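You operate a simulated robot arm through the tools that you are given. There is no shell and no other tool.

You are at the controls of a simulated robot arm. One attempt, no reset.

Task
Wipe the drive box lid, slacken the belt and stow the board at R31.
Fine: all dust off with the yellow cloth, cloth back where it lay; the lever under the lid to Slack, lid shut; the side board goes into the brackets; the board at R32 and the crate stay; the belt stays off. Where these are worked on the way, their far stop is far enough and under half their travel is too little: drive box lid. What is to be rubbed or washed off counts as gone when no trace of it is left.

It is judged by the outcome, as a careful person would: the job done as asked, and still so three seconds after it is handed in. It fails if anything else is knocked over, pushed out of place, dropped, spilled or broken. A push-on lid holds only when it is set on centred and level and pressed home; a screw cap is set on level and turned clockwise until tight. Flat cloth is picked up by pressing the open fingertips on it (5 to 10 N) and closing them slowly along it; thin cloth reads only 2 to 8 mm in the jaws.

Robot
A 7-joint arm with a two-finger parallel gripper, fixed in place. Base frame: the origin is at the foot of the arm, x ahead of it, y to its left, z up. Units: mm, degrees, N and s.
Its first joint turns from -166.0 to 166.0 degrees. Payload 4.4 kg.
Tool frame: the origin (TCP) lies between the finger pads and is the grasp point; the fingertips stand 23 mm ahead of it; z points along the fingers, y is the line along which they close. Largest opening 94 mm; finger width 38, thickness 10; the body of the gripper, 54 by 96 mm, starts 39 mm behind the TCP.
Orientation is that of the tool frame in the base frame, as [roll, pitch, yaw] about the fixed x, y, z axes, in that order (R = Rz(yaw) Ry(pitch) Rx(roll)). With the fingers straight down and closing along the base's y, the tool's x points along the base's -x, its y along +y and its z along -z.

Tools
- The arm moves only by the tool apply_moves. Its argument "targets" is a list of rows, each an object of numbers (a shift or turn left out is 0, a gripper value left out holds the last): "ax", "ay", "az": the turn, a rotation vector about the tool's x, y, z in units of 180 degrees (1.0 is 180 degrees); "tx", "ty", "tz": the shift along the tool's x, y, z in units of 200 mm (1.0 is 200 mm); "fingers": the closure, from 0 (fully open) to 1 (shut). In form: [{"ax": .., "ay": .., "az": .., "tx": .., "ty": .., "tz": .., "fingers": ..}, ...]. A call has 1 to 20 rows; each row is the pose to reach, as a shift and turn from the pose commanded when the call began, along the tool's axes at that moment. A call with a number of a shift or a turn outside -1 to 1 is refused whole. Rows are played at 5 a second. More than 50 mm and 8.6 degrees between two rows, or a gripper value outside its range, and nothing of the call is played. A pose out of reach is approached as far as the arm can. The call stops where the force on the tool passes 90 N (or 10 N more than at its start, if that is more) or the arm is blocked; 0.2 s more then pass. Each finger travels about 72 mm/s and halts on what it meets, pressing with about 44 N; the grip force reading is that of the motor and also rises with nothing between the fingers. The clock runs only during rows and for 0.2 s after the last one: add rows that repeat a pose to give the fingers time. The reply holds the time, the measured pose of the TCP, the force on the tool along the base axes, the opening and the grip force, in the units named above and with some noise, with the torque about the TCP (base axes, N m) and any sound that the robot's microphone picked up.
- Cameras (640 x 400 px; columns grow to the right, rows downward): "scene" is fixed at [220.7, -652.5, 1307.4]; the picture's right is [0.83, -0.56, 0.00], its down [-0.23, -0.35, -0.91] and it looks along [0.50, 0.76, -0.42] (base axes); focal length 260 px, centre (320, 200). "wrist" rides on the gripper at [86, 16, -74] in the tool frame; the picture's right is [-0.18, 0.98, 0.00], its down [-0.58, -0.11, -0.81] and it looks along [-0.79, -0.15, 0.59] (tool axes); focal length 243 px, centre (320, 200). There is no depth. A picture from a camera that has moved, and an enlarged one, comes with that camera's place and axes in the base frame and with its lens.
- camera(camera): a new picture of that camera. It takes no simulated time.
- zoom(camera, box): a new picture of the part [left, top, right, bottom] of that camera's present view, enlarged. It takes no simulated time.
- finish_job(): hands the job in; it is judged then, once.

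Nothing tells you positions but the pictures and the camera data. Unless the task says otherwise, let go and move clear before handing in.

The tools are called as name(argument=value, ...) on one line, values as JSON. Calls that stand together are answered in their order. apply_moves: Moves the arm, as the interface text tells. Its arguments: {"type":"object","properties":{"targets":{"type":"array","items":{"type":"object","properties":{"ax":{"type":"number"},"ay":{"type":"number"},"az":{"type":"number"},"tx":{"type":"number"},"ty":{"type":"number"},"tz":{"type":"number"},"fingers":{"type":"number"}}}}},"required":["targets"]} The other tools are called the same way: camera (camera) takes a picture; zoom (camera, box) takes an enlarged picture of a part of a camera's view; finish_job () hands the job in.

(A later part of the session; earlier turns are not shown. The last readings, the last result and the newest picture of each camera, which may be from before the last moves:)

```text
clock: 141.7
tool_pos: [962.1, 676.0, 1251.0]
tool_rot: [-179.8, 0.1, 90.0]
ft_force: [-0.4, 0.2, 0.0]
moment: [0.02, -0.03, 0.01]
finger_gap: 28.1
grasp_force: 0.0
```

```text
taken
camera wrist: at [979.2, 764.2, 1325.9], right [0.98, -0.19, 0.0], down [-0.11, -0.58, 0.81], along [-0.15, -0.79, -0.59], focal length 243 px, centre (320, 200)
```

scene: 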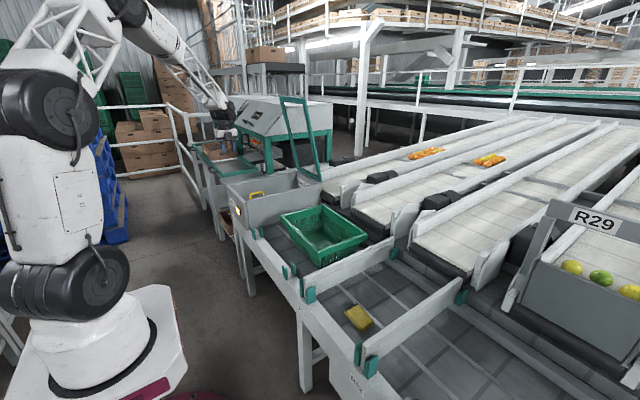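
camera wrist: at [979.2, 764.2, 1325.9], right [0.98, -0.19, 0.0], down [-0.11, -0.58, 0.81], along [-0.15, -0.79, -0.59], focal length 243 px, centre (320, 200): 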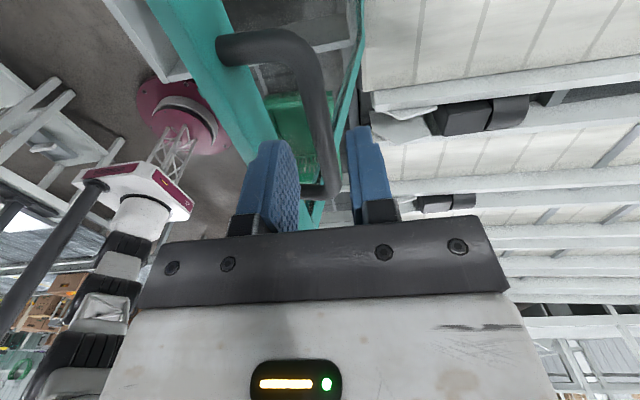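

The bar lies right between the fingers. Down 33 mm more, then close.

apply_moves(targets=[{"tz": 0.06}, {"tz": 0.12}, {"tz": 0.16}, {"tz": 0.16}])

camera(camera="wrist")

apply_moves(targets=[{"fingers": 0.8}, {"fingers": 0.9}, {"fingers": 1.0}, {"fingers": 1.0}, {"fingers": 1.0}])

```text
clock: 142.7
tool_pos: [962.7, 675.9, 1220.9]
tool_rot: [-179.7, 0.1, 89.9]
ft_force: [-0.7, -0.4, 0.3]
moment: [-0.01, 0.0, -0.02]
finger_gap: 28.0
grasp_force: 0.0
```

```text
taken
camera wrist: at [980.1, 763.3, 1294.3], right [0.98, -0.19, 0.0], down [-0.11, -0.58, 0.81], along [-0.15, -0.79, -0.59], focal length 243 px, centre (320, 200)
```

wrist: 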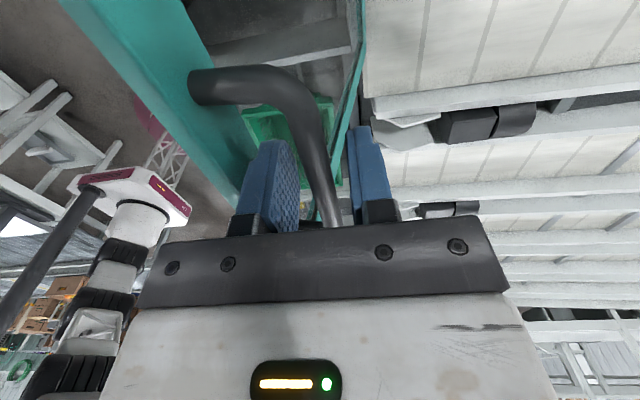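

```text
clock: 143.9
tool_pos: [964.1, 676.2, 1219.8]
tool_rot: [-179.7, 0.1, 89.9]
ft_force: [-0.9, -0.3, 0.0]
moment: [0.06, -0.02, 0.21]
finger_gap: 11.4
grasp_force: 45.2
```

The handle is gripped again. I'll lower the lid along the same arc, first down to 52°.

apply_moves(targets=[{"ty": -0.058, "tz": 0.007}, {"ty": -0.1185, "tz": 0.0165}, {"ty": -0.177, "tz": 0.027}, {"ty": -0.236, "tz": 0.0385}, {"ty": -0.3135, "tz": 0.057}, {"ty": -0.3905, "tz": 0.078}, {"ty": -0.4665, "tz": 0.1025}, {"ty": -0.5425, "tz": 0.1285}, {"ty": -0.6165, "tz": 0.158}, {"ty": -0.6895, "tz": 0.1895}])

apply_moves(targets=[{"ty": -0.072, "tz": 0.0345}, {"ty": -0.143, "tz": 0.0705}, {"ty": -0.2125, "tz": 0.1095}, {"ty": -0.2805, "tz": 0.1515}])

```text
clock: 146.1
tool_pos: [823.6, 675.9, 1181.6]
tool_rot: [-179.8, 0.0, 90.1]
ft_force: [9.5, 1.4, -20.4]
moment: [-0.2, -0.05, 0.14]
finger_gap: 11.6
grasp_force: 45.0
```

```text
clock: 147.1
tool_pos: [768.1, 675.4, 1154.2]
tool_rot: [-179.7, 0.1, 89.9]
ft_force: [15.5, 10.4, -23.9]
moment: [-0.6, -0.15, 0.41]
finger_gap: 11.7
grasp_force: 45.1
```

apply_moves(targets=[{"ty": -0.067, "tz": 0.048}, {"ty": -0.132, "tz": 0.094}, {"ty": -0.1955, "tz": 0.142}, {"ty": -0.257, "tz": 0.1925}, {"ty": -0.317, "tz": 0.246}, {"ty": -0.375, "tz": 0.3}, {"ty": -0.431, "tz": 0.357}, {"ty": -0.485, "tz": 0.4155}, {"ty": -0.537, "tz": 0.4765}, {"ty": -0.587, "tz": 0.5385}, {"ty": -0.6345, "tz": 0.6025}, {"ty": -0.68, "tz": 0.6685}, {"ty": -0.7235, "tz": 0.7355}, {"ty": -0.7635, "tz": 0.8045}])

zoom(camera="scene", box=[220, 110, 340, 220])

```text
clock: 150.1
tool_pos: [614.6, 675.2, 992.4]
tool_rot: [-179.9, 0.2, 89.9]
ft_force: [27.6, -12.3, -15.5]
moment: [-0.25, -0.26, 0.35]
finger_gap: 11.8
grasp_force: 44.8
```

```text
3.64 times, centred on (280, 165) of scene
camera zoom: at [220.7, -652.5, 1307.4], right [0.83, -0.56, 0.0], down [-0.23, -0.35, -0.91], along [0.5, 0.76, -0.42], focal length 946 px, centre (466, 327)
```

zoom: 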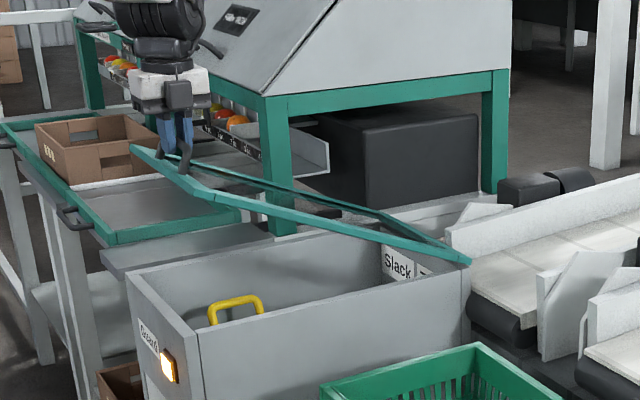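

apply_moves(targets=[{"ty": -0.0335, "tz": 0.07}, {"ty": -0.0695, "tz": 0.141}, {"ty": -0.103, "tz": 0.2135}, {"ty": -0.1335, "tz": 0.287}, {"ty": -0.1615, "tz": 0.3615}, {"ty": -0.187, "tz": 0.4375}, {"ty": -0.21, "tz": 0.514}, {"ty": -0.23, "tz": 0.591}, {"ty": -0.2475, "tz": 0.669}])

zoom(camera="scene", box=[220, 130, 340, 220])

```text
clock: 152.1
tool_pos: [565.8, 675.4, 859.7]
tool_rot: [-179.9, 0.0, 89.9]
ft_force: [35.7, 28.9, -7.7]
moment: [0.26, -0.34, 0.35]
finger_gap: 11.8
grasp_force: 45.1
```

```text
4.44 times, centred on (280, 175) of scene
camera zoom: at [220.7, -652.5, 1307.4], right [0.83, -0.56, 0.0], down [-0.23, -0.35, -0.91], along [0.5, 0.76, -0.42], focal length 1157 px, centre (498, 311)
```

zoom: 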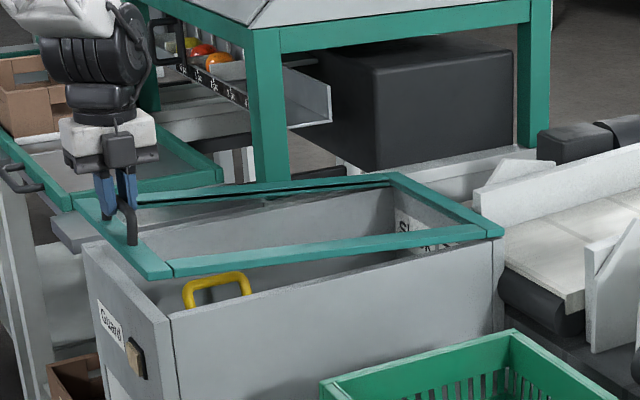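

Nearly shut (the guard lamp went out). I'll lower the rest gently.

apply_moves(targets=[{"ty": -0.005, "tz": 0.04}, {"ty": -0.01, "tz": 0.0785}, {"ty": -0.016, "tz": 0.12}, {"ty": -0.022, "tz": 0.157}, {"ty": -0.026, "tz": 0.2}])

apply_moves(targets=[{"ty": -0.003, "tz": 0.015}, {"ty": -0.005, "tz": 0.03}])

zoom(camera="scene", box=[220, 150, 340, 220])

```text
clock: 153.3
tool_pos: [559.1, 674.5, 820.0]
tool_rot: [-179.8, 0.1, 89.9]
ft_force: [29.6, 18.8, -2.8]
moment: [-0.7, -0.34, 0.24]
finger_gap: 11.8
grasp_force: 44.5
```

```text
clock: 153.9
tool_pos: [559.5, 676.2, 814.0]
tool_rot: [-179.8, 0.1, 89.9]
ft_force: [15.3, -3.7, 22.4]
moment: [-0.93, -0.16, 0.22]
finger_gap: 11.6
grasp_force: 45.2
```

```text
5.33 times, centred on (280, 185) of scene
camera zoom: at [220.7, -652.5, 1307.4], right [0.83, -0.56, 0.0], down [-0.23, -0.35, -0.91], along [0.5, 0.76, -0.42], focal length 1388 px, centre (533, 280)
```

zoom: 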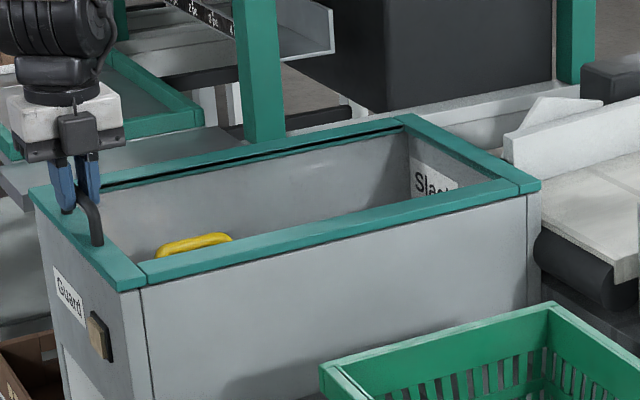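

apply_moves(targets=[{"tz": 0.012}, {"tz": 0.012}])

```text
clock: 154.5
tool_pos: [559.5, 676.8, 812.5]
tool_rot: [-179.7, 0.0, 90.0]
ft_force: [15.2, -2.3, 30.0]
moment: [0.02, -0.14, 0.21]
finger_gap: 11.9
grasp_force: 44.7
```

apply_moves(targets=[{"tz": 0.012}, {"tz": 0.012}])

apply_moves(targets=[{"tz": 0.012}, {"tz": 0.012}])

zoom(camera="scene", box=[220, 160, 280, 220])

```text
clock: 155.1
tool_pos: [558.1, 676.7, 808.5]
tool_rot: [-179.8, 0.0, 89.9]
ft_force: [26.0, 11.5, 25.3]
moment: [0.07, -0.18, 0.4]
finger_gap: 11.7
grasp_force: 44.7
```

```text
clock: 155.7
tool_pos: [557.4, 675.8, 805.3]
tool_rot: [-179.7, 0.2, 89.8]
ft_force: [29.4, 3.2, 30.2]
moment: [-0.14, -0.12, 0.29]
finger_gap: 11.6
grasp_force: 44.9
```

```text
6.67 times, centred on (250, 190) of scene
camera zoom: at [220.7, -652.5, 1307.4], right [0.83, -0.56, 0.0], down [-0.23, -0.35, -0.91], along [0.5, 0.76, -0.42], focal length 1735 px, centre (787, 267)
```

zoom: 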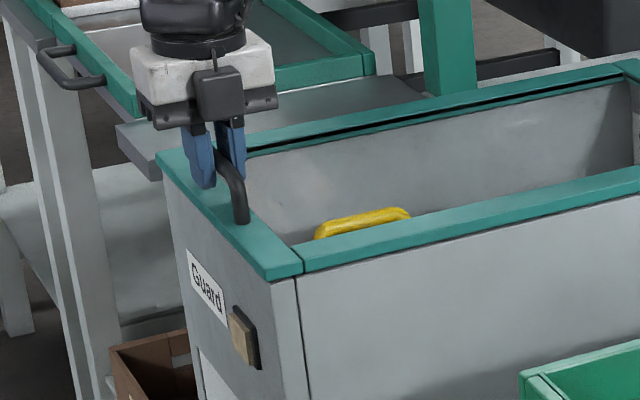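

The bar now slides in the grip at about 30 N, so the lid is on its seat. I'll release and check with a gentle push on the handle from above.

apply_moves(targets=[{"fingers": 0.9}, {"fingers": 0.75}, {"fingers": 0.6}, {"fingers": 0.6}])

apply_moves(targets=[{"tz": -0.1}, {"tz": -0.25}, {"tz": -0.35}, {"tz": -0.35, "fingers": 1.0}, {"tz": -0.35, "fingers": 1.0}, {"tz": -0.35, "fingers": 1.0}])

zoom(camera="scene", box=[220, 150, 340, 220])

```text
clock: 156.7
tool_pos: [557.4, 675.5, 805.4]
tool_rot: [-179.7, -0.1, 90.0]
ft_force: [0.8, 0.5, 0.3]
moment: [0.04, -0.01, 0.02]
finger_gap: 37.3
grasp_force: 0.1
```

```text
clock: 158.1
tool_pos: [559.6, 675.1, 875.0]
tool_rot: [-179.7, 0.2, 89.9]
ft_force: [1.6, -0.3, -0.2]
moment: [0.0, 0.02, -0.01]
finger_gap: 0.1
grasp_force: 42.4
```

```text
5.33 times, centred on (280, 185) of scene
camera zoom: at [220.7, -652.5, 1307.4], right [0.83, -0.56, 0.0], down [-0.23, -0.35, -0.91], along [0.5, 0.76, -0.42], focal length 1388 px, centre (533, 280)
```

zoom: 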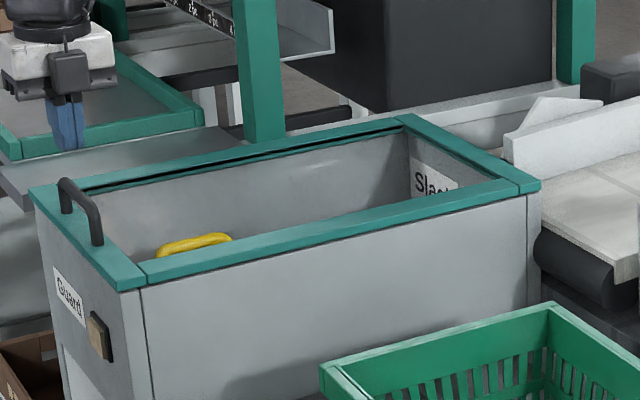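

apply_moves(targets=[{"tz": 0.1}, {"tz": 0.17}, {"tz": 0.18}])

apply_moves(targets=[{"tz": 0.015}, {"tz": 0.02}])

apply_moves(targets=[{"tz": 0.01}, {"tz": 0.015}])

```text
clock: 158.9
tool_pos: [557.5, 677.2, 839.2]
tool_rot: [-179.8, 0.1, 89.9]
ft_force: [-0.2, 0.1, -0.5]
moment: [0.04, 0.01, -0.05]
finger_gap: 0.0
grasp_force: 42.6
```

```text
clock: 159.5
tool_pos: [558.5, 675.6, 833.4]
tool_rot: [-179.8, 0.0, 89.9]
ft_force: [0.8, 0.1, -0.2]
moment: [-0.02, 0.02, -0.04]
finger_gap: 0.0
grasp_force: 42.1
```

```text
clock: 160.1
tool_pos: [559.5, 676.4, 834.7]
tool_rot: [-179.9, 0.0, 89.9]
ft_force: [-0.5, -2.6, 10.2]
moment: [0.11, 0.01, 0.0]
finger_gap: 0.0
grasp_force: 42.9
```

apply_moves(targets=[{"tz": 0.01}, {"tz": 0.015}])

apply_moves(targets=[{"tz": -0.1}, {"tz": -0.3}, {"tz": -0.5}, {"tz": -0.7}, {"tz": -0.9, "fingers": 0.5}])

```text
clock: 160.7
tool_pos: [559.1, 677.0, 832.7]
tool_rot: [-179.9, 0.0, 89.9]
ft_force: [-9.9, -11.0, 49.4]
moment: [-0.55, 0.19, -0.12]
finger_gap: 0.0
grasp_force: 42.8
```

```text
clock: 161.9
tool_pos: [558.7, 676.5, 1011.5]
tool_rot: [-179.8, 0.1, 89.8]
ft_force: [0.4, 0.4, -0.7]
moment: [0.0, 0.0, 0.02]
finger_gap: 47.0
grasp_force: 0.0
```

The lid is firmly shut (49 N without yielding). Now the board at R31: I'll go there for close views of the board and of the two stow brackets (around x≈574, y≈101 and 443).

apply_moves(targets=[{"tx": -0.24}, {"tx": -0.48}, {"tx": -0.72}, {"tx": -0.96}, {"tx": -1.0}])

apply_moves(targets=[{"tx": -0.09, "ty": -0.04, "az": -0.045}, {"tx": -0.18, "ty": -0.08, "az": -0.09}, {"tx": -0.27, "ty": -0.12, "az": -0.135}, {"tx": -0.36, "ty": -0.16, "az": -0.18}, {"tx": -0.45, "ty": -0.2, "az": -0.225}, {"tx": -0.54, "ty": -0.24, "az": -0.27}, {"tx": -0.63, "ty": -0.28, "az": -0.315}, {"tx": -0.72, "ty": -0.32, "az": -0.36}, {"tx": -0.81, "ty": -0.36, "az": -0.405}, {"tx": -0.9, "ty": -0.4, "az": -0.45}, {"tx": -1.0, "ty": -0.4, "az": -0.495}, {"tx": -1.0, "ty": -0.4, "az": -0.5}])

apply_moves(targets=[{"tz": 0.2}, {"tz": 0.4}, {"tz": 0.5}, {"tz": 0.5}])

camera(camera="wrist")

zoom(camera="wrist", box=[160, 0, 480, 200])

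```text
clock: 163.1
tool_pos: [558.1, 477.4, 1011.1]
tool_rot: [-179.8, 0.2, 89.8]
ft_force: [0.0, 0.9, -0.3]
moment: [0.0, -0.04, -0.01]
finger_gap: 46.9
grasp_force: 0.1
```

```text
clock: 165.7
tool_pos: [478.6, 276.9, 1010.2]
tool_rot: [-179.8, -0.3, 180.0]
ft_force: [-0.9, 0.7, 0.4]
moment: [0.0, 0.02, 0.03]
finger_gap: 47.0
grasp_force: 0.1
```

```text
clock: 166.7
tool_pos: [479.3, 275.5, 911.5]
tool_rot: [-179.9, -0.2, 179.9]
ft_force: [-0.6, 0.1, -0.9]
moment: [0.01, 0.02, 0.03]
finger_gap: 46.9
grasp_force: 0.0
```

```text
taken
camera wrist: at [393.7, 293.2, 986.5], right [0.19, 0.98, 0.0], down [0.58, -0.11, 0.8], along [0.79, -0.15, -0.59], focal length 243 px, centre (320, 200)
```

wrist: 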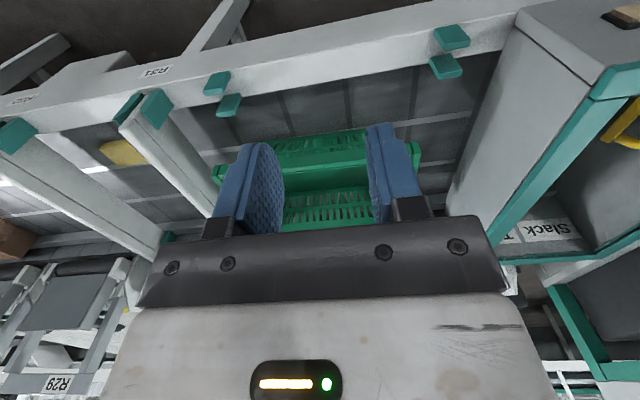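

```text
2.00 times, centred on (320, 100) of wrist
camera zoom: at [393.7, 293.2, 986.5], right [0.19, 0.98, 0.0], down [0.58, -0.11, 0.8], along [0.79, -0.15, -0.59], focal length 485 px, centre (320, 400)
```

zoom: 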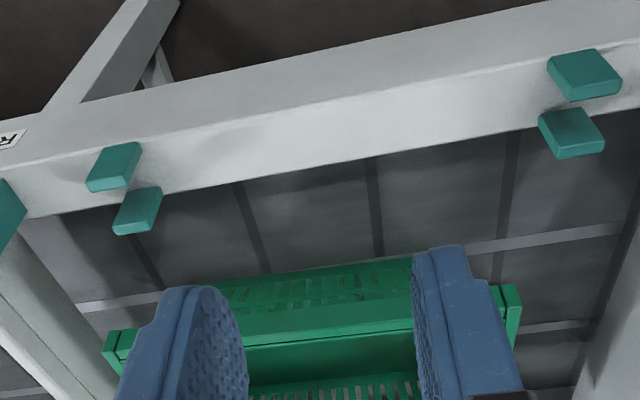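

zoom(camera="wrist", box=[180, 50, 276, 130])

zoom(camera="wrist", box=[400, 5, 496, 85])

zoom(camera="scene", box=[250, 220, 330, 320])

```text
5.00 times, centred on (228, 90) of wrist
camera zoom: at [393.7, 293.2, 986.5], right [0.19, 0.98, 0.0], down [0.58, -0.11, 0.8], along [0.79, -0.15, -0.59], focal length 1213 px, centre (780, 750)
```

zoom: 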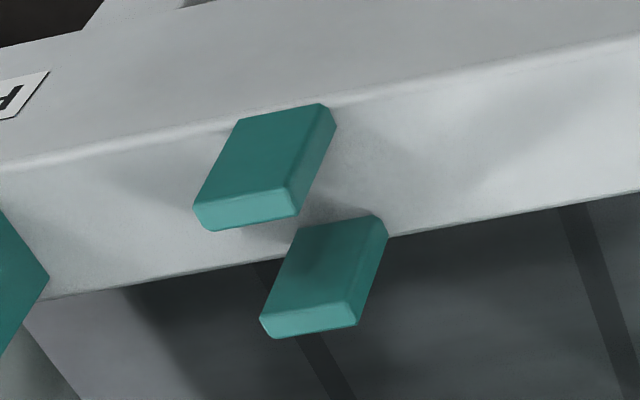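

```text
5.00 times, centred on (448, 45) of wrist
camera zoom: at [393.7, 293.2, 986.5], right [0.19, 0.98, 0.0], down [0.58, -0.11, 0.8], along [0.79, -0.15, -0.59], focal length 1213 px, centre (-320, 975)
```

zoom: 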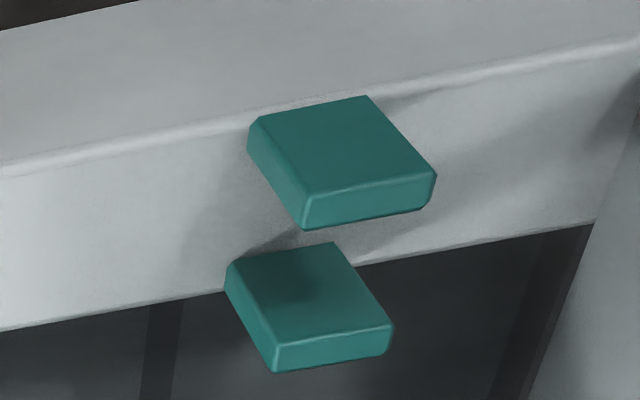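

```text
4.00 times, centred on (290, 270) of scene
camera zoom: at [220.7, -652.5, 1307.4], right [0.83, -0.56, 0.0], down [-0.23, -0.35, -0.91], along [0.5, 0.76, -0.42], focal length 1041 px, centre (440, -80)
```

zoom: 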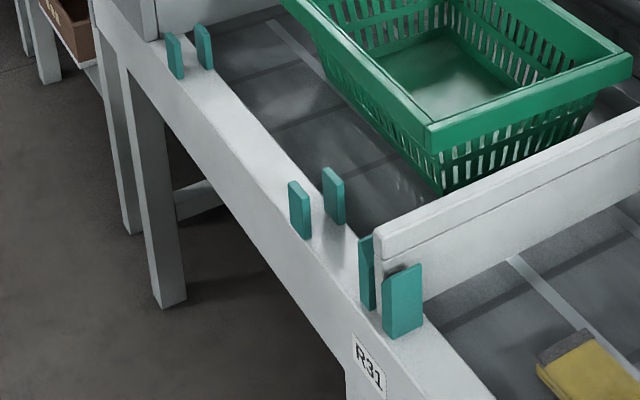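

Slot between prongs: x≈560.5–589 (centre ≈574.5), at y≈104 and y≈440, prong tops z≈648. Now the R31 board.

apply_moves(targets=[{"ty": -0.2}, {"ty": -0.4}, {"ty": -0.6}, {"ty": -0.8}, {"ty": -1.0}])

camera(camera="wrist")

zoom(camera="wrist", box=[140, 30, 300, 130])

zoom(camera="wrist", box=[180, 100, 340, 240])

```text
clock: 167.9
tool_pos: [478.0, 73.7, 912.0]
tool_rot: [-179.8, -0.2, 179.9]
ft_force: [0.4, 0.1, 0.3]
moment: [0.05, -0.03, -0.03]
finger_gap: 46.8
grasp_force: 0.1
```

```text
taken
camera wrist: at [392.0, 91.1, 986.9], right [0.19, 0.98, 0.0], down [0.58, -0.11, 0.8], along [0.79, -0.15, -0.59], focal length 243 px, centre (320, 200)
```

wrist: 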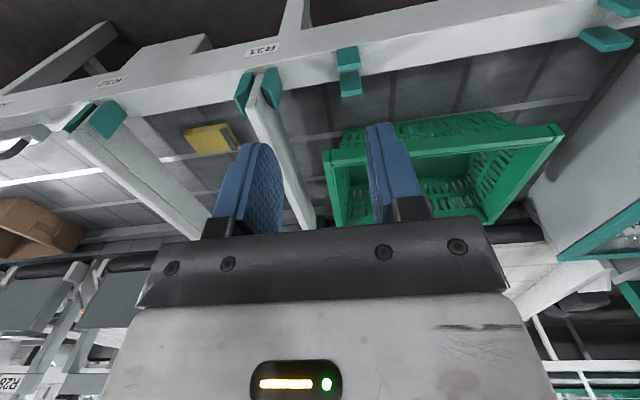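

```text
4.00 times, centred on (220, 80) of wrist
camera zoom: at [392.0, 91.1, 986.9], right [0.19, 0.98, 0.0], down [0.58, -0.11, 0.8], along [0.79, -0.15, -0.59], focal length 970 px, centre (720, 680)
```

zoom: 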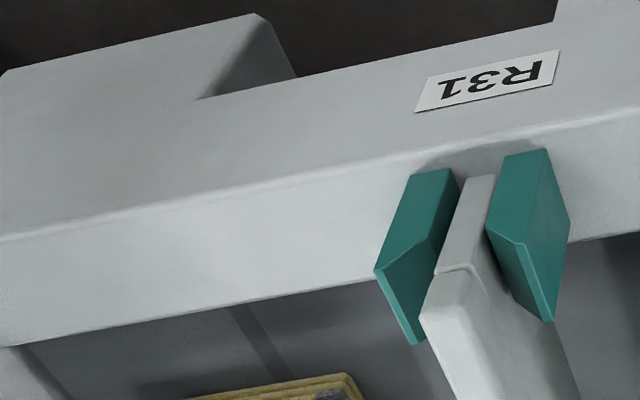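

```text
2.86 times, centred on (260, 170) of wrist
camera zoom: at [392.0, 91.1, 986.9], right [0.19, 0.98, 0.0], down [0.58, -0.11, 0.8], along [0.79, -0.15, -0.59], focal length 693 px, centre (491, 286)
```

zoom: 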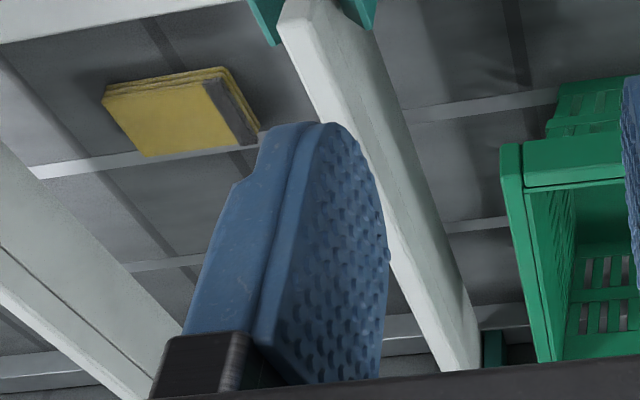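

The board stands on edge at y≈-40, top z≈680, with a slightly thicker cap. I'll move forward to see its far end.

apply_moves(targets=[{"tx": -0.2}, {"tx": -0.4}, {"tx": -0.6}, {"tx": -0.8}, {"tx": -0.9}])

camera(camera="wrist")

zoom(camera="wrist", box=[60, 0, 300, 150])

zoom(camera="scene", box=[290, 230, 430, 330])

```text
clock: 169.1
tool_pos: [656.5, 77.0, 909.1]
tool_rot: [-179.8, -0.3, 179.8]
ft_force: [-0.3, -0.3, -1.6]
moment: [-0.01, -0.03, 0.04]
finger_gap: 47.3
grasp_force: 0.0
```

```text
taken
camera wrist: at [571.5, 94.1, 983.4], right [0.19, 0.98, 0.0], down [0.58, -0.11, 0.8], along [0.79, -0.15, -0.59], focal length 243 px, centre (320, 200)
```

wrist: 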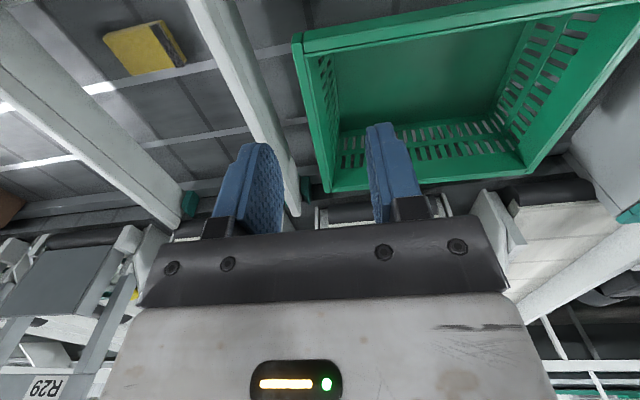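

```text
2.67 times, centred on (180, 75) of wrist
camera zoom: at [571.5, 94.1, 983.4], right [0.19, 0.98, 0.0], down [0.58, -0.11, 0.8], along [0.79, -0.15, -0.59], focal length 647 px, centre (693, 533)
```

zoom: 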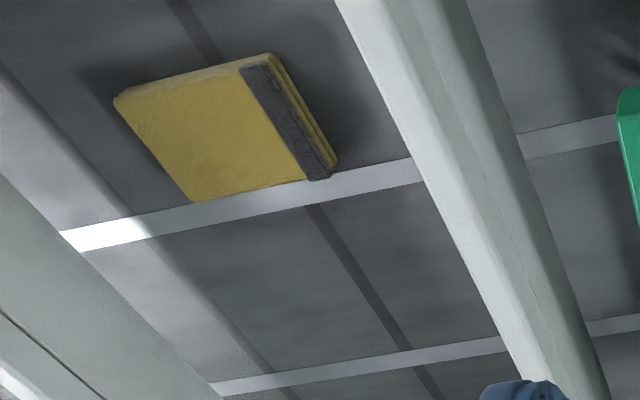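

```text
4.00 times, centred on (360, 280) of scene
camera zoom: at [220.7, -652.5, 1307.4], right [0.83, -0.56, 0.0], down [-0.23, -0.35, -0.91], along [0.5, 0.76, -0.42], focal length 1041 px, centre (160, -120)
```

zoom: 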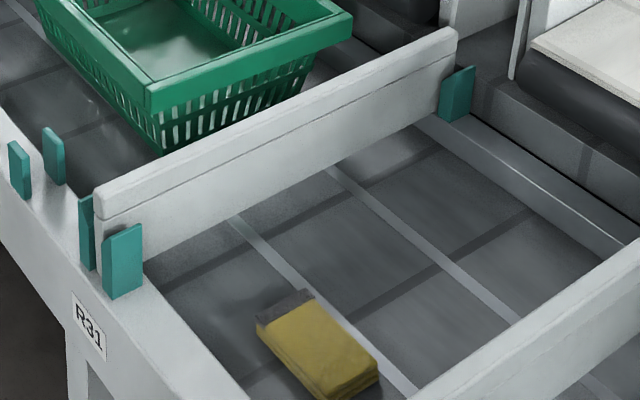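

The board spans x≈568–1015 (centre ≈792) at y≈-37. I'll go above its centre with the fingers open.

apply_moves(targets=[{"tx": -0.17, "ty": -0.14, "fingers": 0.0}, {"tx": -0.34, "ty": -0.28}, {"tx": -0.51, "ty": -0.42}, {"tx": -0.68, "ty": -0.57}, {"tx": -0.68, "ty": -0.57, "tz": 0.2}, {"tx": -0.68, "ty": -0.57, "tz": 0.4}, {"tx": -0.68, "ty": -0.57, "tz": 0.54}])

camera(camera="wrist")

zoom(camera="wrist", box=[220, 0, 420, 220])

zoom(camera="scene", box=[300, 180, 430, 310])

```text
clock: 170.7
tool_pos: [793.2, -38.9, 802.2]
tool_rot: [-179.9, -0.2, 179.9]
ft_force: [0.3, 1.0, 0.1]
moment: [-0.04, 0.0, 0.0]
finger_gap: 93.9
grasp_force: 0.1
```

```text
taken
camera wrist: at [708.0, -22.2, 876.9], right [0.18, 0.98, 0.0], down [0.58, -0.11, 0.8], along [0.79, -0.15, -0.59], focal length 243 px, centre (320, 200)
```

wrist: 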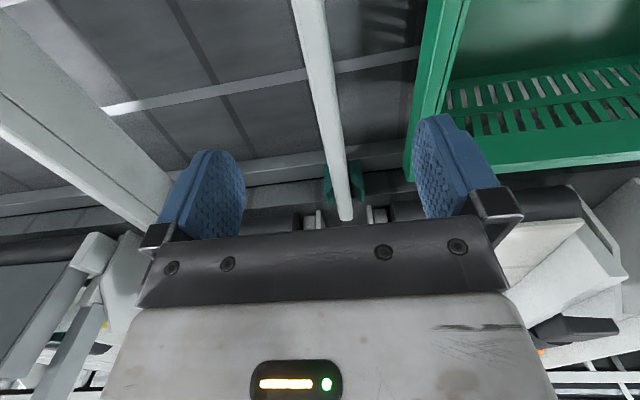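

```text
1.82 times, centred on (320, 110) of wrist
camera zoom: at [708.0, -22.2, 876.9], right [0.18, 0.98, 0.0], down [0.58, -0.11, 0.8], along [0.79, -0.15, -0.59], focal length 441 px, centre (320, 364)
```

zoom: 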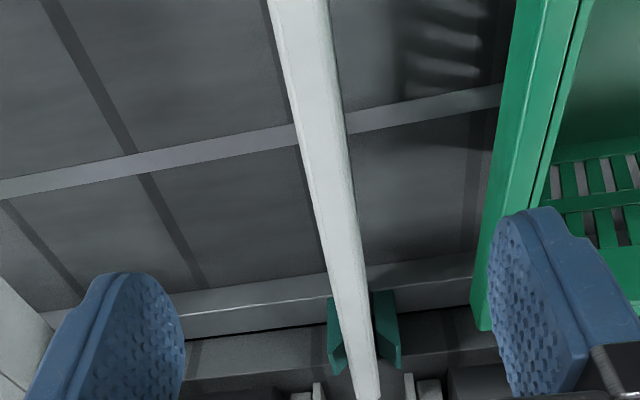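

```text
3.08 times, centred on (365, 245) of scene
camera zoom: at [220.7, -652.5, 1307.4], right [0.83, -0.56, 0.0], down [-0.23, -0.35, -0.91], along [0.5, 0.76, -0.42], focal length 801 px, centre (182, 62)
```

zoom: 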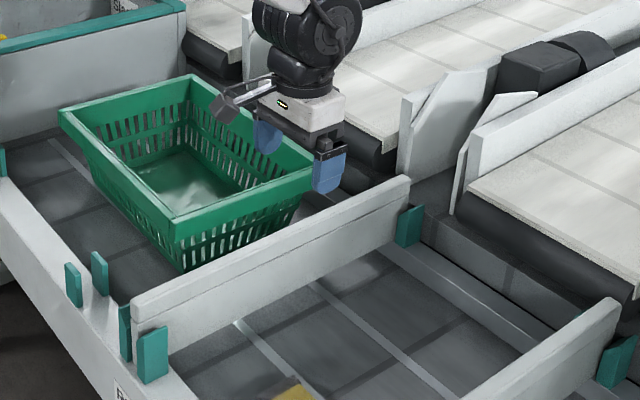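

The board is centred at y≈-40.5 and about 20 mm thick. I'll descend and grip it.

apply_moves(targets=[{"ty": -0.008, "tz": 0.15}, {"ty": -0.008, "tz": 0.3}, {"ty": -0.008, "tz": 0.45}, {"ty": -0.008, "tz": 0.57}, {"ty": -0.008, "tz": 0.66}])

camera(camera="wrist")

zoom(camera="scene", box=[340, 210, 400, 280])

```text
clock: 171.9
tool_pos: [793.4, -40.3, 667.6]
tool_rot: [-179.9, -0.2, 179.9]
ft_force: [0.3, 0.7, -1.2]
moment: [-0.01, -0.02, 0.02]
finger_gap: 94.0
grasp_force: 0.0
```

```text
taken
camera wrist: at [707.3, -23.5, 743.4], right [0.18, 0.98, 0.0], down [0.58, -0.11, 0.8], along [0.79, -0.15, -0.59], focal length 243 px, centre (320, 200)
```

wrist: 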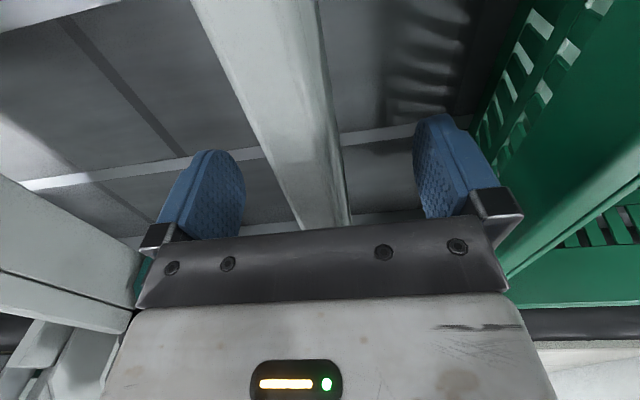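

```text
5.71 times, centred on (370, 245) of scene
camera zoom: at [220.7, -652.5, 1307.4], right [0.83, -0.56, 0.0], down [-0.23, -0.35, -0.91], along [0.5, 0.76, -0.42], focal length 1487 px, centre (34, -57)
```

zoom: 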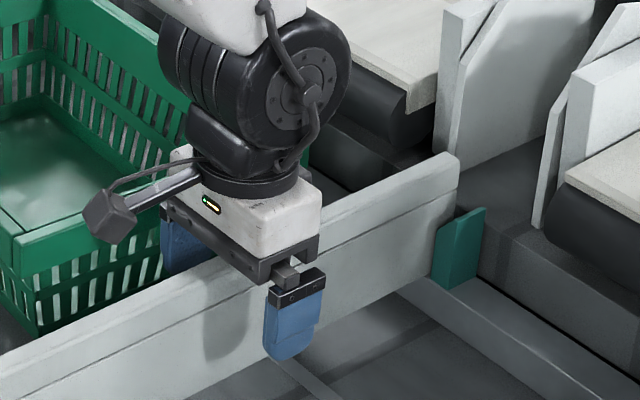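

apply_moves(targets=[{"fingers": 0.2}, {"fingers": 0.4}, {"fingers": 0.6}, {"fingers": 0.8}, {"fingers": 0.9}, {"fingers": 0.9}])

camera(camera="wrist")

```text
clock: 173.3
tool_pos: [793.9, -41.4, 669.3]
tool_rot: [-179.9, -0.2, 179.9]
ft_force: [-0.4, 1.5, -0.3]
moment: [0.1, 0.05, -0.04]
finger_gap: 18.9
grasp_force: 43.8
```

```text
taken
camera wrist: at [707.2, -23.5, 743.5], right [0.19, 0.98, 0.0], down [0.58, -0.11, 0.8], along [0.79, -0.15, -0.59], focal length 243 px, centre (320, 200)
```

wrist: 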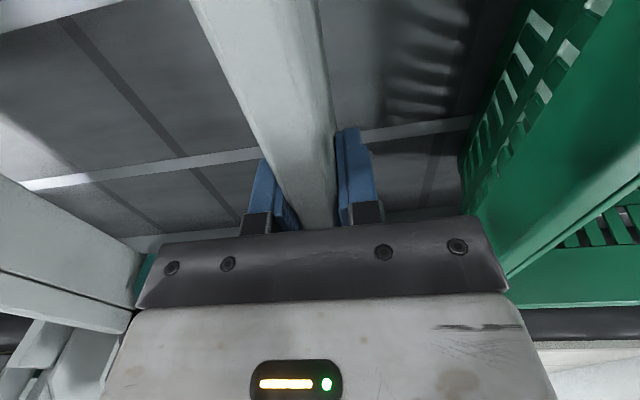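

The board is gripped (18.9 mm). I'll lift slowly.

apply_moves(targets=[{"tz": -0.02, "fingers": 1.0}, {"tz": -0.05}, {"tz": -0.08}, {"tz": -0.08}])

apply_moves(targets=[{"tz": -0.08}, {"tz": -0.16}, {"tz": -0.24}, {"tz": -0.34}, {"tz": -0.44}, {"tz": -0.54}])

camera(camera="scene")

camera(camera="wrist")

```text
clock: 174.3
tool_pos: [793.2, -40.2, 687.1]
tool_rot: [-179.8, -0.2, 179.8]
ft_force: [0.1, -0.1, -3.0]
moment: [0.01, -0.05, -0.02]
finger_gap: 18.8
grasp_force: 43.9
```

```text
clock: 175.7
tool_pos: [792.2, -40.8, 793.9]
tool_rot: [-179.8, -0.3, 179.9]
ft_force: [-0.3, -0.7, -3.0]
moment: [0.02, -0.05, 0.01]
finger_gap: 19.2
grasp_force: 43.9
```

```text
taken
```

scene: 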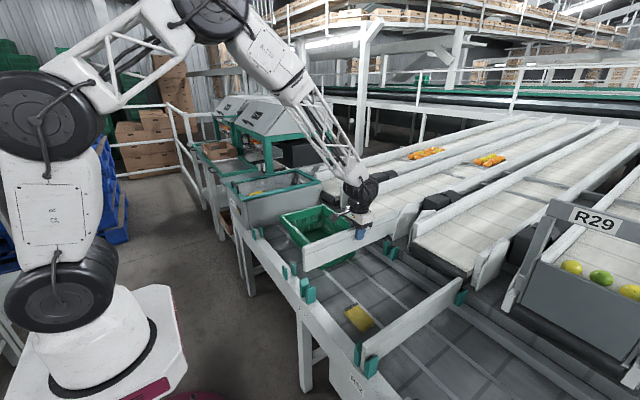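

```text
taken
camera wrist: at [707.2, -23.4, 869.2], right [0.19, 0.98, 0.0], down [0.59, -0.11, 0.8], along [0.79, -0.15, -0.6], focal length 243 px, centre (320, 200)
```

wrist: 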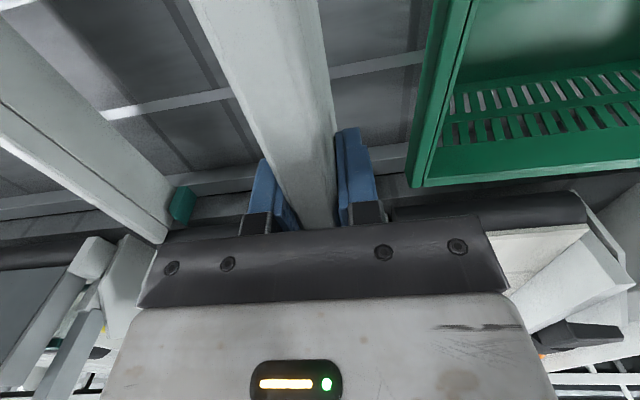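

The board is free and light (3 N). I'll raise it well above everything and turn it 90° on the way to the stow brackets.

apply_moves(targets=[{"tz": -0.2}, {"tz": -0.4}, {"tz": -0.6}, {"tz": -0.78}])

apply_moves(targets=[{"tx": 0.08, "ty": 0.08, "az": 0.045}, {"tx": 0.16, "ty": 0.16, "az": 0.09}, {"tx": 0.24, "ty": 0.24, "az": 0.135}, {"tx": 0.32, "ty": 0.32, "az": 0.18}, {"tx": 0.4, "ty": 0.4, "az": 0.225}, {"tx": 0.48, "ty": 0.48, "az": 0.27}, {"tx": 0.56, "ty": 0.56, "az": 0.315}, {"tx": 0.64, "ty": 0.64, "az": 0.36}, {"tx": 0.72, "ty": 0.72, "az": 0.405}, {"tx": 0.8, "ty": 0.8, "az": 0.45}, {"tx": 0.88, "ty": 0.88, "az": 0.495}, {"tx": 0.96, "ty": 0.96, "az": 0.5}, {"tx": 1.0, "ty": 1.0, "az": 0.5}])

camera(camera="scene")

```text
clock: 176.7
tool_pos: [795.5, -39.6, 948.7]
tool_rot: [-179.9, -0.2, 179.8]
ft_force: [0.7, -0.9, -4.4]
moment: [-0.02, -0.04, 0.02]
finger_gap: 18.8
grasp_force: 43.5
```

```text
clock: 179.5
tool_pos: [595.3, 159.6, 951.6]
tool_rot: [-179.8, 0.1, 89.9]
ft_force: [-0.1, 0.3, -4.8]
moment: [-0.01, -0.02, 0.0]
finger_gap: 18.6
grasp_force: 43.9
```

```text
taken
```

scene: 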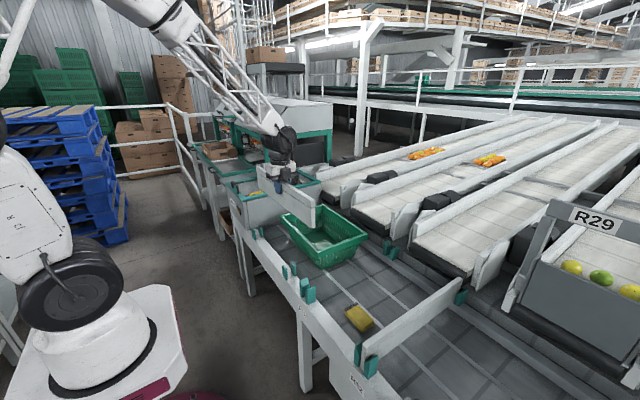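

apply_moves(targets=[{"tx": 0.15, "ty": -0.03}, {"tx": 0.3, "ty": -0.06}, {"tx": 0.45, "ty": -0.09}, {"tx": 0.56, "ty": -0.104}, {"tx": 0.56, "ty": -0.104, "tz": 0.2}, {"tx": 0.56, "ty": -0.104, "tz": 0.4}, {"tx": 0.56, "ty": -0.104, "tz": 0.6}, {"tx": 0.56, "ty": -0.104, "tz": 0.8}, {"tx": 0.56, "ty": -0.104, "tz": 0.93}])

camera(camera="wrist")

zoom(camera="scene", box=[230, 190, 350, 310])

```text
clock: 181.5
tool_pos: [574.7, 271.1, 765.6]
tool_rot: [-179.8, 0.1, 90.0]
ft_force: [-0.1, 0.5, -3.3]
moment: [-0.02, 0.01, 0.0]
finger_gap: 18.6
grasp_force: 44.3
```

```text
taken
camera wrist: at [591.0, 358.7, 839.2], right [0.98, -0.19, 0.0], down [-0.11, -0.58, 0.81], along [-0.15, -0.79, -0.59], focal length 243 px, centre (320, 200)
```

wrist: 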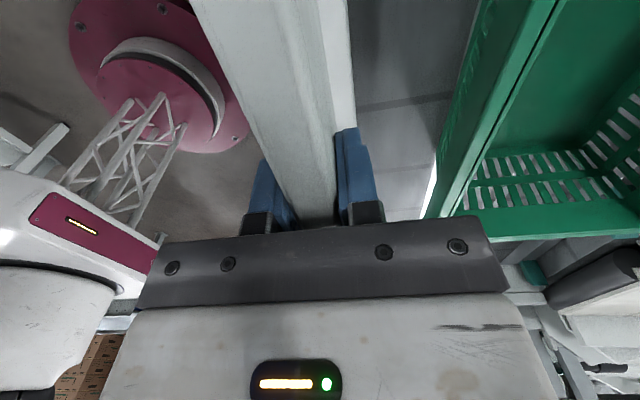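

```text
3.33 times, centred on (290, 250) of scene
camera zoom: at [220.7, -652.5, 1307.4], right [0.83, -0.56, 0.0], down [-0.23, -0.35, -0.91], along [0.5, 0.76, -0.42], focal length 868 px, centre (420, 33)
```

zoom: 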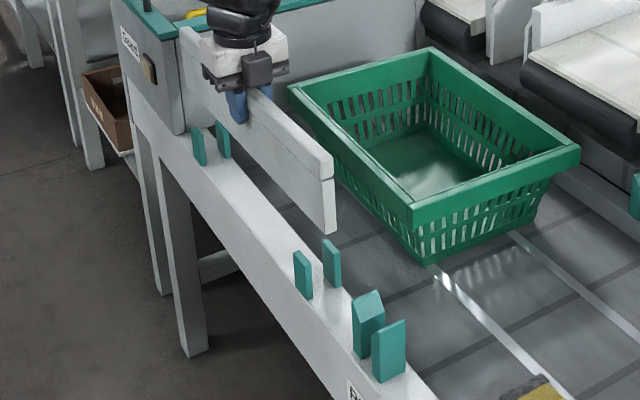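

The board is above the brackets, aligned along y. I'll go down to just above the prongs and check the alignment.

apply_moves(targets=[{"tz": 0.07}, {"tz": 0.14}, {"tz": 0.18}, {"tz": 0.18}])

zoom(camera="scene", box=[270, 240, 320, 290])

zoom(camera="scene", box=[245, 205, 305, 265])

camera(camera="wrist")

```text
clock: 182.5
tool_pos: [572.9, 273.7, 728.7]
tool_rot: [-179.8, 0.0, 89.9]
ft_force: [1.0, -0.7, -4.0]
moment: [-0.08, 0.01, -0.05]
finger_gap: 18.6
grasp_force: 43.4
```

```text
8.00 times, centred on (295, 265) of scene
camera zoom: at [220.7, -652.5, 1307.4], right [0.83, -0.56, 0.0], down [-0.23, -0.35, -0.91], along [0.5, 0.76, -0.42], focal length 2082 px, centre (520, -320)
```

zoom: 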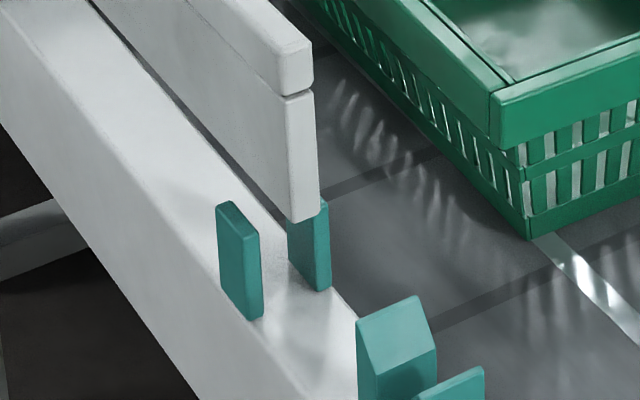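

```text
6.67 times, centred on (275, 235) of scene
camera zoom: at [220.7, -652.5, 1307.4], right [0.83, -0.56, 0.0], down [-0.23, -0.35, -0.91], along [0.5, 0.76, -0.42], focal length 1735 px, centre (620, -33)
```

zoom: 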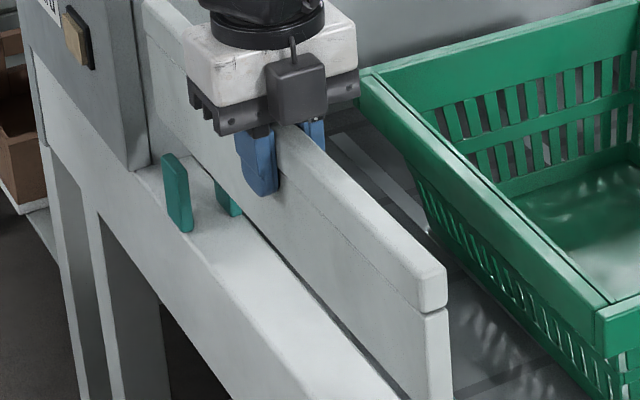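

```text
taken
camera wrist: at [590.3, 360.6, 803.2], right [0.98, -0.19, 0.0], down [-0.11, -0.58, 0.81], along [-0.15, -0.79, -0.59], focal length 243 px, centre (320, 200)
```

wrist: 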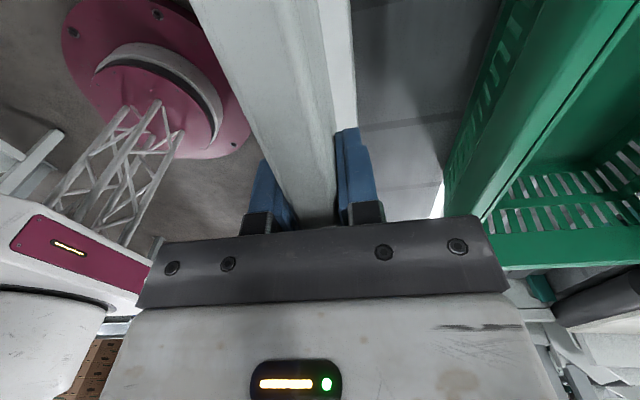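

The alignment with the slots looks right. Lowering in steps into the brackets.

apply_moves(targets=[{"tz": 0.04}, {"tz": 0.08}, {"tz": 0.12}, {"tz": 0.15}])

zoom(camera="scene", box=[270, 240, 320, 290])

zoom(camera="scene", box=[240, 205, 290, 255])

```text
clock: 183.5
tool_pos: [573.3, 271.7, 698.5]
tool_rot: [-179.8, 0.1, 89.9]
ft_force: [0.6, -0.7, -4.0]
moment: [-0.03, -0.02, -0.01]
finger_gap: 18.5
grasp_force: 44.0
```

```text
8.00 times, centred on (295, 265) of scene
camera zoom: at [220.7, -652.5, 1307.4], right [0.83, -0.56, 0.0], down [-0.23, -0.35, -0.91], along [0.5, 0.76, -0.42], focal length 2082 px, centre (520, -320)
```

zoom: 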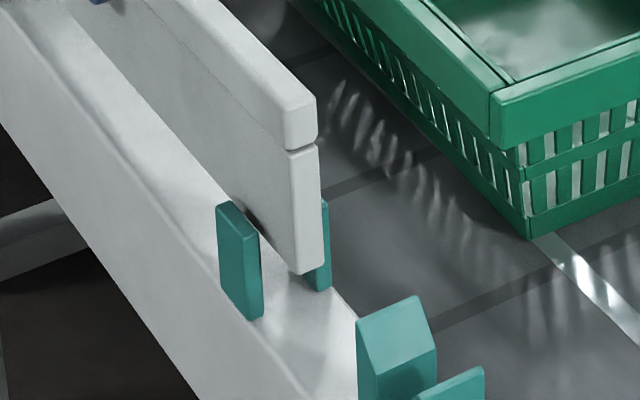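

```text
8.00 times, centred on (265, 230) of scene
camera zoom: at [220.7, -652.5, 1307.4], right [0.83, -0.56, 0.0], down [-0.23, -0.35, -0.91], along [0.5, 0.76, -0.42], focal length 2082 px, centre (760, -40)
```

zoom: 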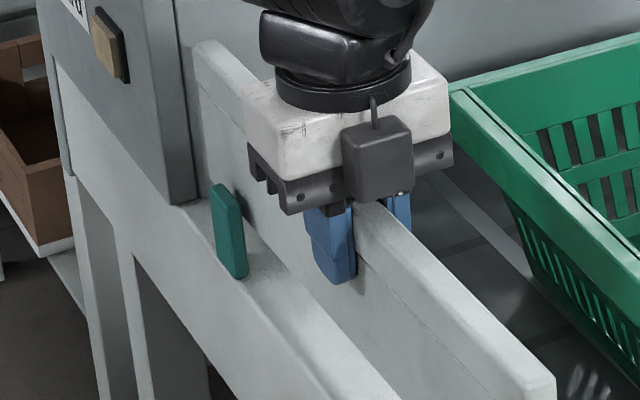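

The board is entering between the prongs at both brackets without contact. I'll continue down to the rail.

apply_moves(targets=[{"tz": 0.04}, {"tz": 0.08}, {"tz": 0.11}, {"tz": 0.125}])

apply_moves(targets=[{"tz": 0.01}, {"tz": 0.015}])

apply_moves(targets=[{"tz": 0.01}, {"tz": 0.015}])

```text
clock: 184.5
tool_pos: [572.4, 271.9, 674.7]
tool_rot: [-179.7, 0.1, 89.9]
ft_force: [-0.4, -0.3, -3.1]
moment: [-0.04, -0.01, -0.03]
finger_gap: 18.8
grasp_force: 44.4
```

```text
clock: 185.1
tool_pos: [572.9, 271.7, 669.7]
tool_rot: [-179.7, 0.1, 89.9]
ft_force: [0.1, -0.1, -2.4]
moment: [-0.04, 0.0, 0.03]
finger_gap: 18.3
grasp_force: 43.6
```

```text
clock: 185.7
tool_pos: [572.0, 272.4, 667.4]
tool_rot: [-179.8, 0.1, 89.9]
ft_force: [-0.5, -2.3, 5.1]
moment: [1.48, -0.05, 0.12]
finger_gap: 18.9
grasp_force: 43.8
```

The board touches the rail. I'll press a millimetre, then check and release.

apply_moves(targets=[{"tz": 0.006}, {"tz": 0.006}])

zoom(camera="scene", box=[240, 205, 320, 285])

```text
clock: 186.3
tool_pos: [572.4, 271.0, 666.3]
tool_rot: [-179.7, 0.1, 89.8]
ft_force: [0.7, -1.8, 3.8]
moment: [1.45, -0.06, -0.02]
finger_gap: 18.8
grasp_force: 44.2
```

```text
5.00 times, centred on (280, 245) of scene
camera zoom: at [220.7, -652.5, 1307.4], right [0.83, -0.56, 0.0], down [-0.23, -0.35, -0.91], along [0.5, 0.76, -0.42], focal length 1301 px, centre (520, -25)
```

zoom: 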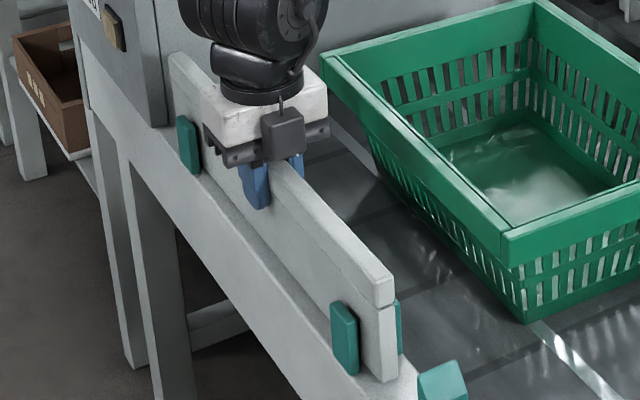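

apply_moves(targets=[{"tz": 0.008}, {"tz": 0.008}])

apply_moves(targets=[{"tz": 0.008}, {"tz": 0.008}])

```text
clock: 186.9
tool_pos: [573.0, 272.0, 664.0]
tool_rot: [-179.8, 0.1, 89.9]
ft_force: [0.2, -2.5, 3.9]
moment: [1.42, -0.06, -0.18]
finger_gap: 18.9
grasp_force: 44.7
```

```text
clock: 187.5
tool_pos: [573.0, 273.0, 664.6]
tool_rot: [-179.8, 0.2, 89.9]
ft_force: [-5.9, -4.7, 30.5]
moment: [-0.29, 0.19, -0.06]
finger_gap: 19.0
grasp_force: 44.2
```

Both ends are now on the rail (moment gone, 30 N). I'll release and rise straight up.

apply_moves(targets=[{"tz": -0.006}, {"tz": -0.006, "fingers": 0.75}, {"tz": -0.006, "fingers": 0.65}, {"tz": -0.006, "fingers": 0.5}, {"tz": -0.006, "fingers": 0.4}, {"tz": -0.006, "fingers": 0.4}])

apply_moves(targets=[{"tz": -0.05}, {"tz": -0.15}, {"tz": -0.3}, {"tz": -0.5}, {"tz": -0.75}, {"tz": -1.0}])

camera(camera="wrist")

zoom(camera="scene", box=[230, 195, 330, 295])

```text
clock: 188.9
tool_pos: [572.8, 272.5, 665.8]
tool_rot: [-179.8, 0.1, 89.8]
ft_force: [1.4, -0.2, -0.1]
moment: [-0.04, -0.01, -0.05]
finger_gap: 56.5
grasp_force: 0.1
```

```text
clock: 190.3
tool_pos: [574.9, 269.9, 865.5]
tool_rot: [-179.6, 0.1, 89.9]
ft_force: [0.4, -0.3, 0.9]
moment: [0.01, -0.01, 0.01]
finger_gap: 56.4
grasp_force: 0.1
```

```text
taken
camera wrist: at [591.4, 358.0, 938.8], right [0.98, -0.19, -0.01], down [-0.1, -0.58, 0.81], along [-0.15, -0.79, -0.59], focal length 243 px, centre (320, 200)
```

wrist: 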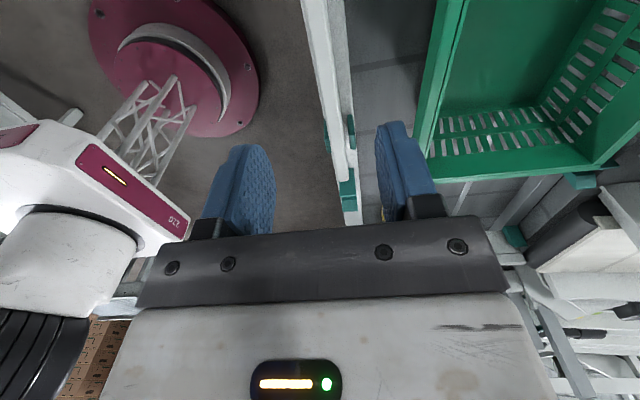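

```text
4.00 times, centred on (280, 245) of scene
camera zoom: at [220.7, -652.5, 1307.4], right [0.83, -0.56, 0.0], down [-0.23, -0.35, -0.91], along [0.5, 0.76, -0.42], focal length 1041 px, centre (480, 20)
```

zoom: 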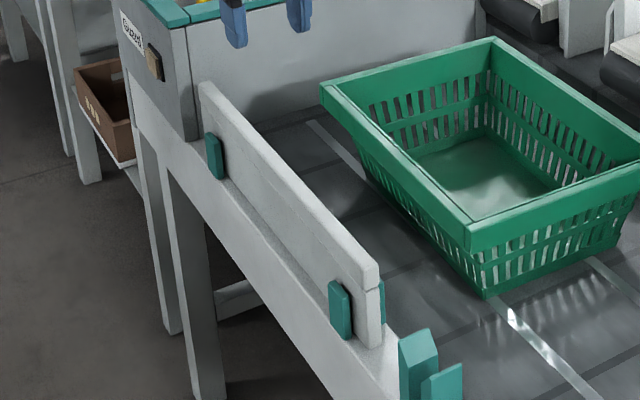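

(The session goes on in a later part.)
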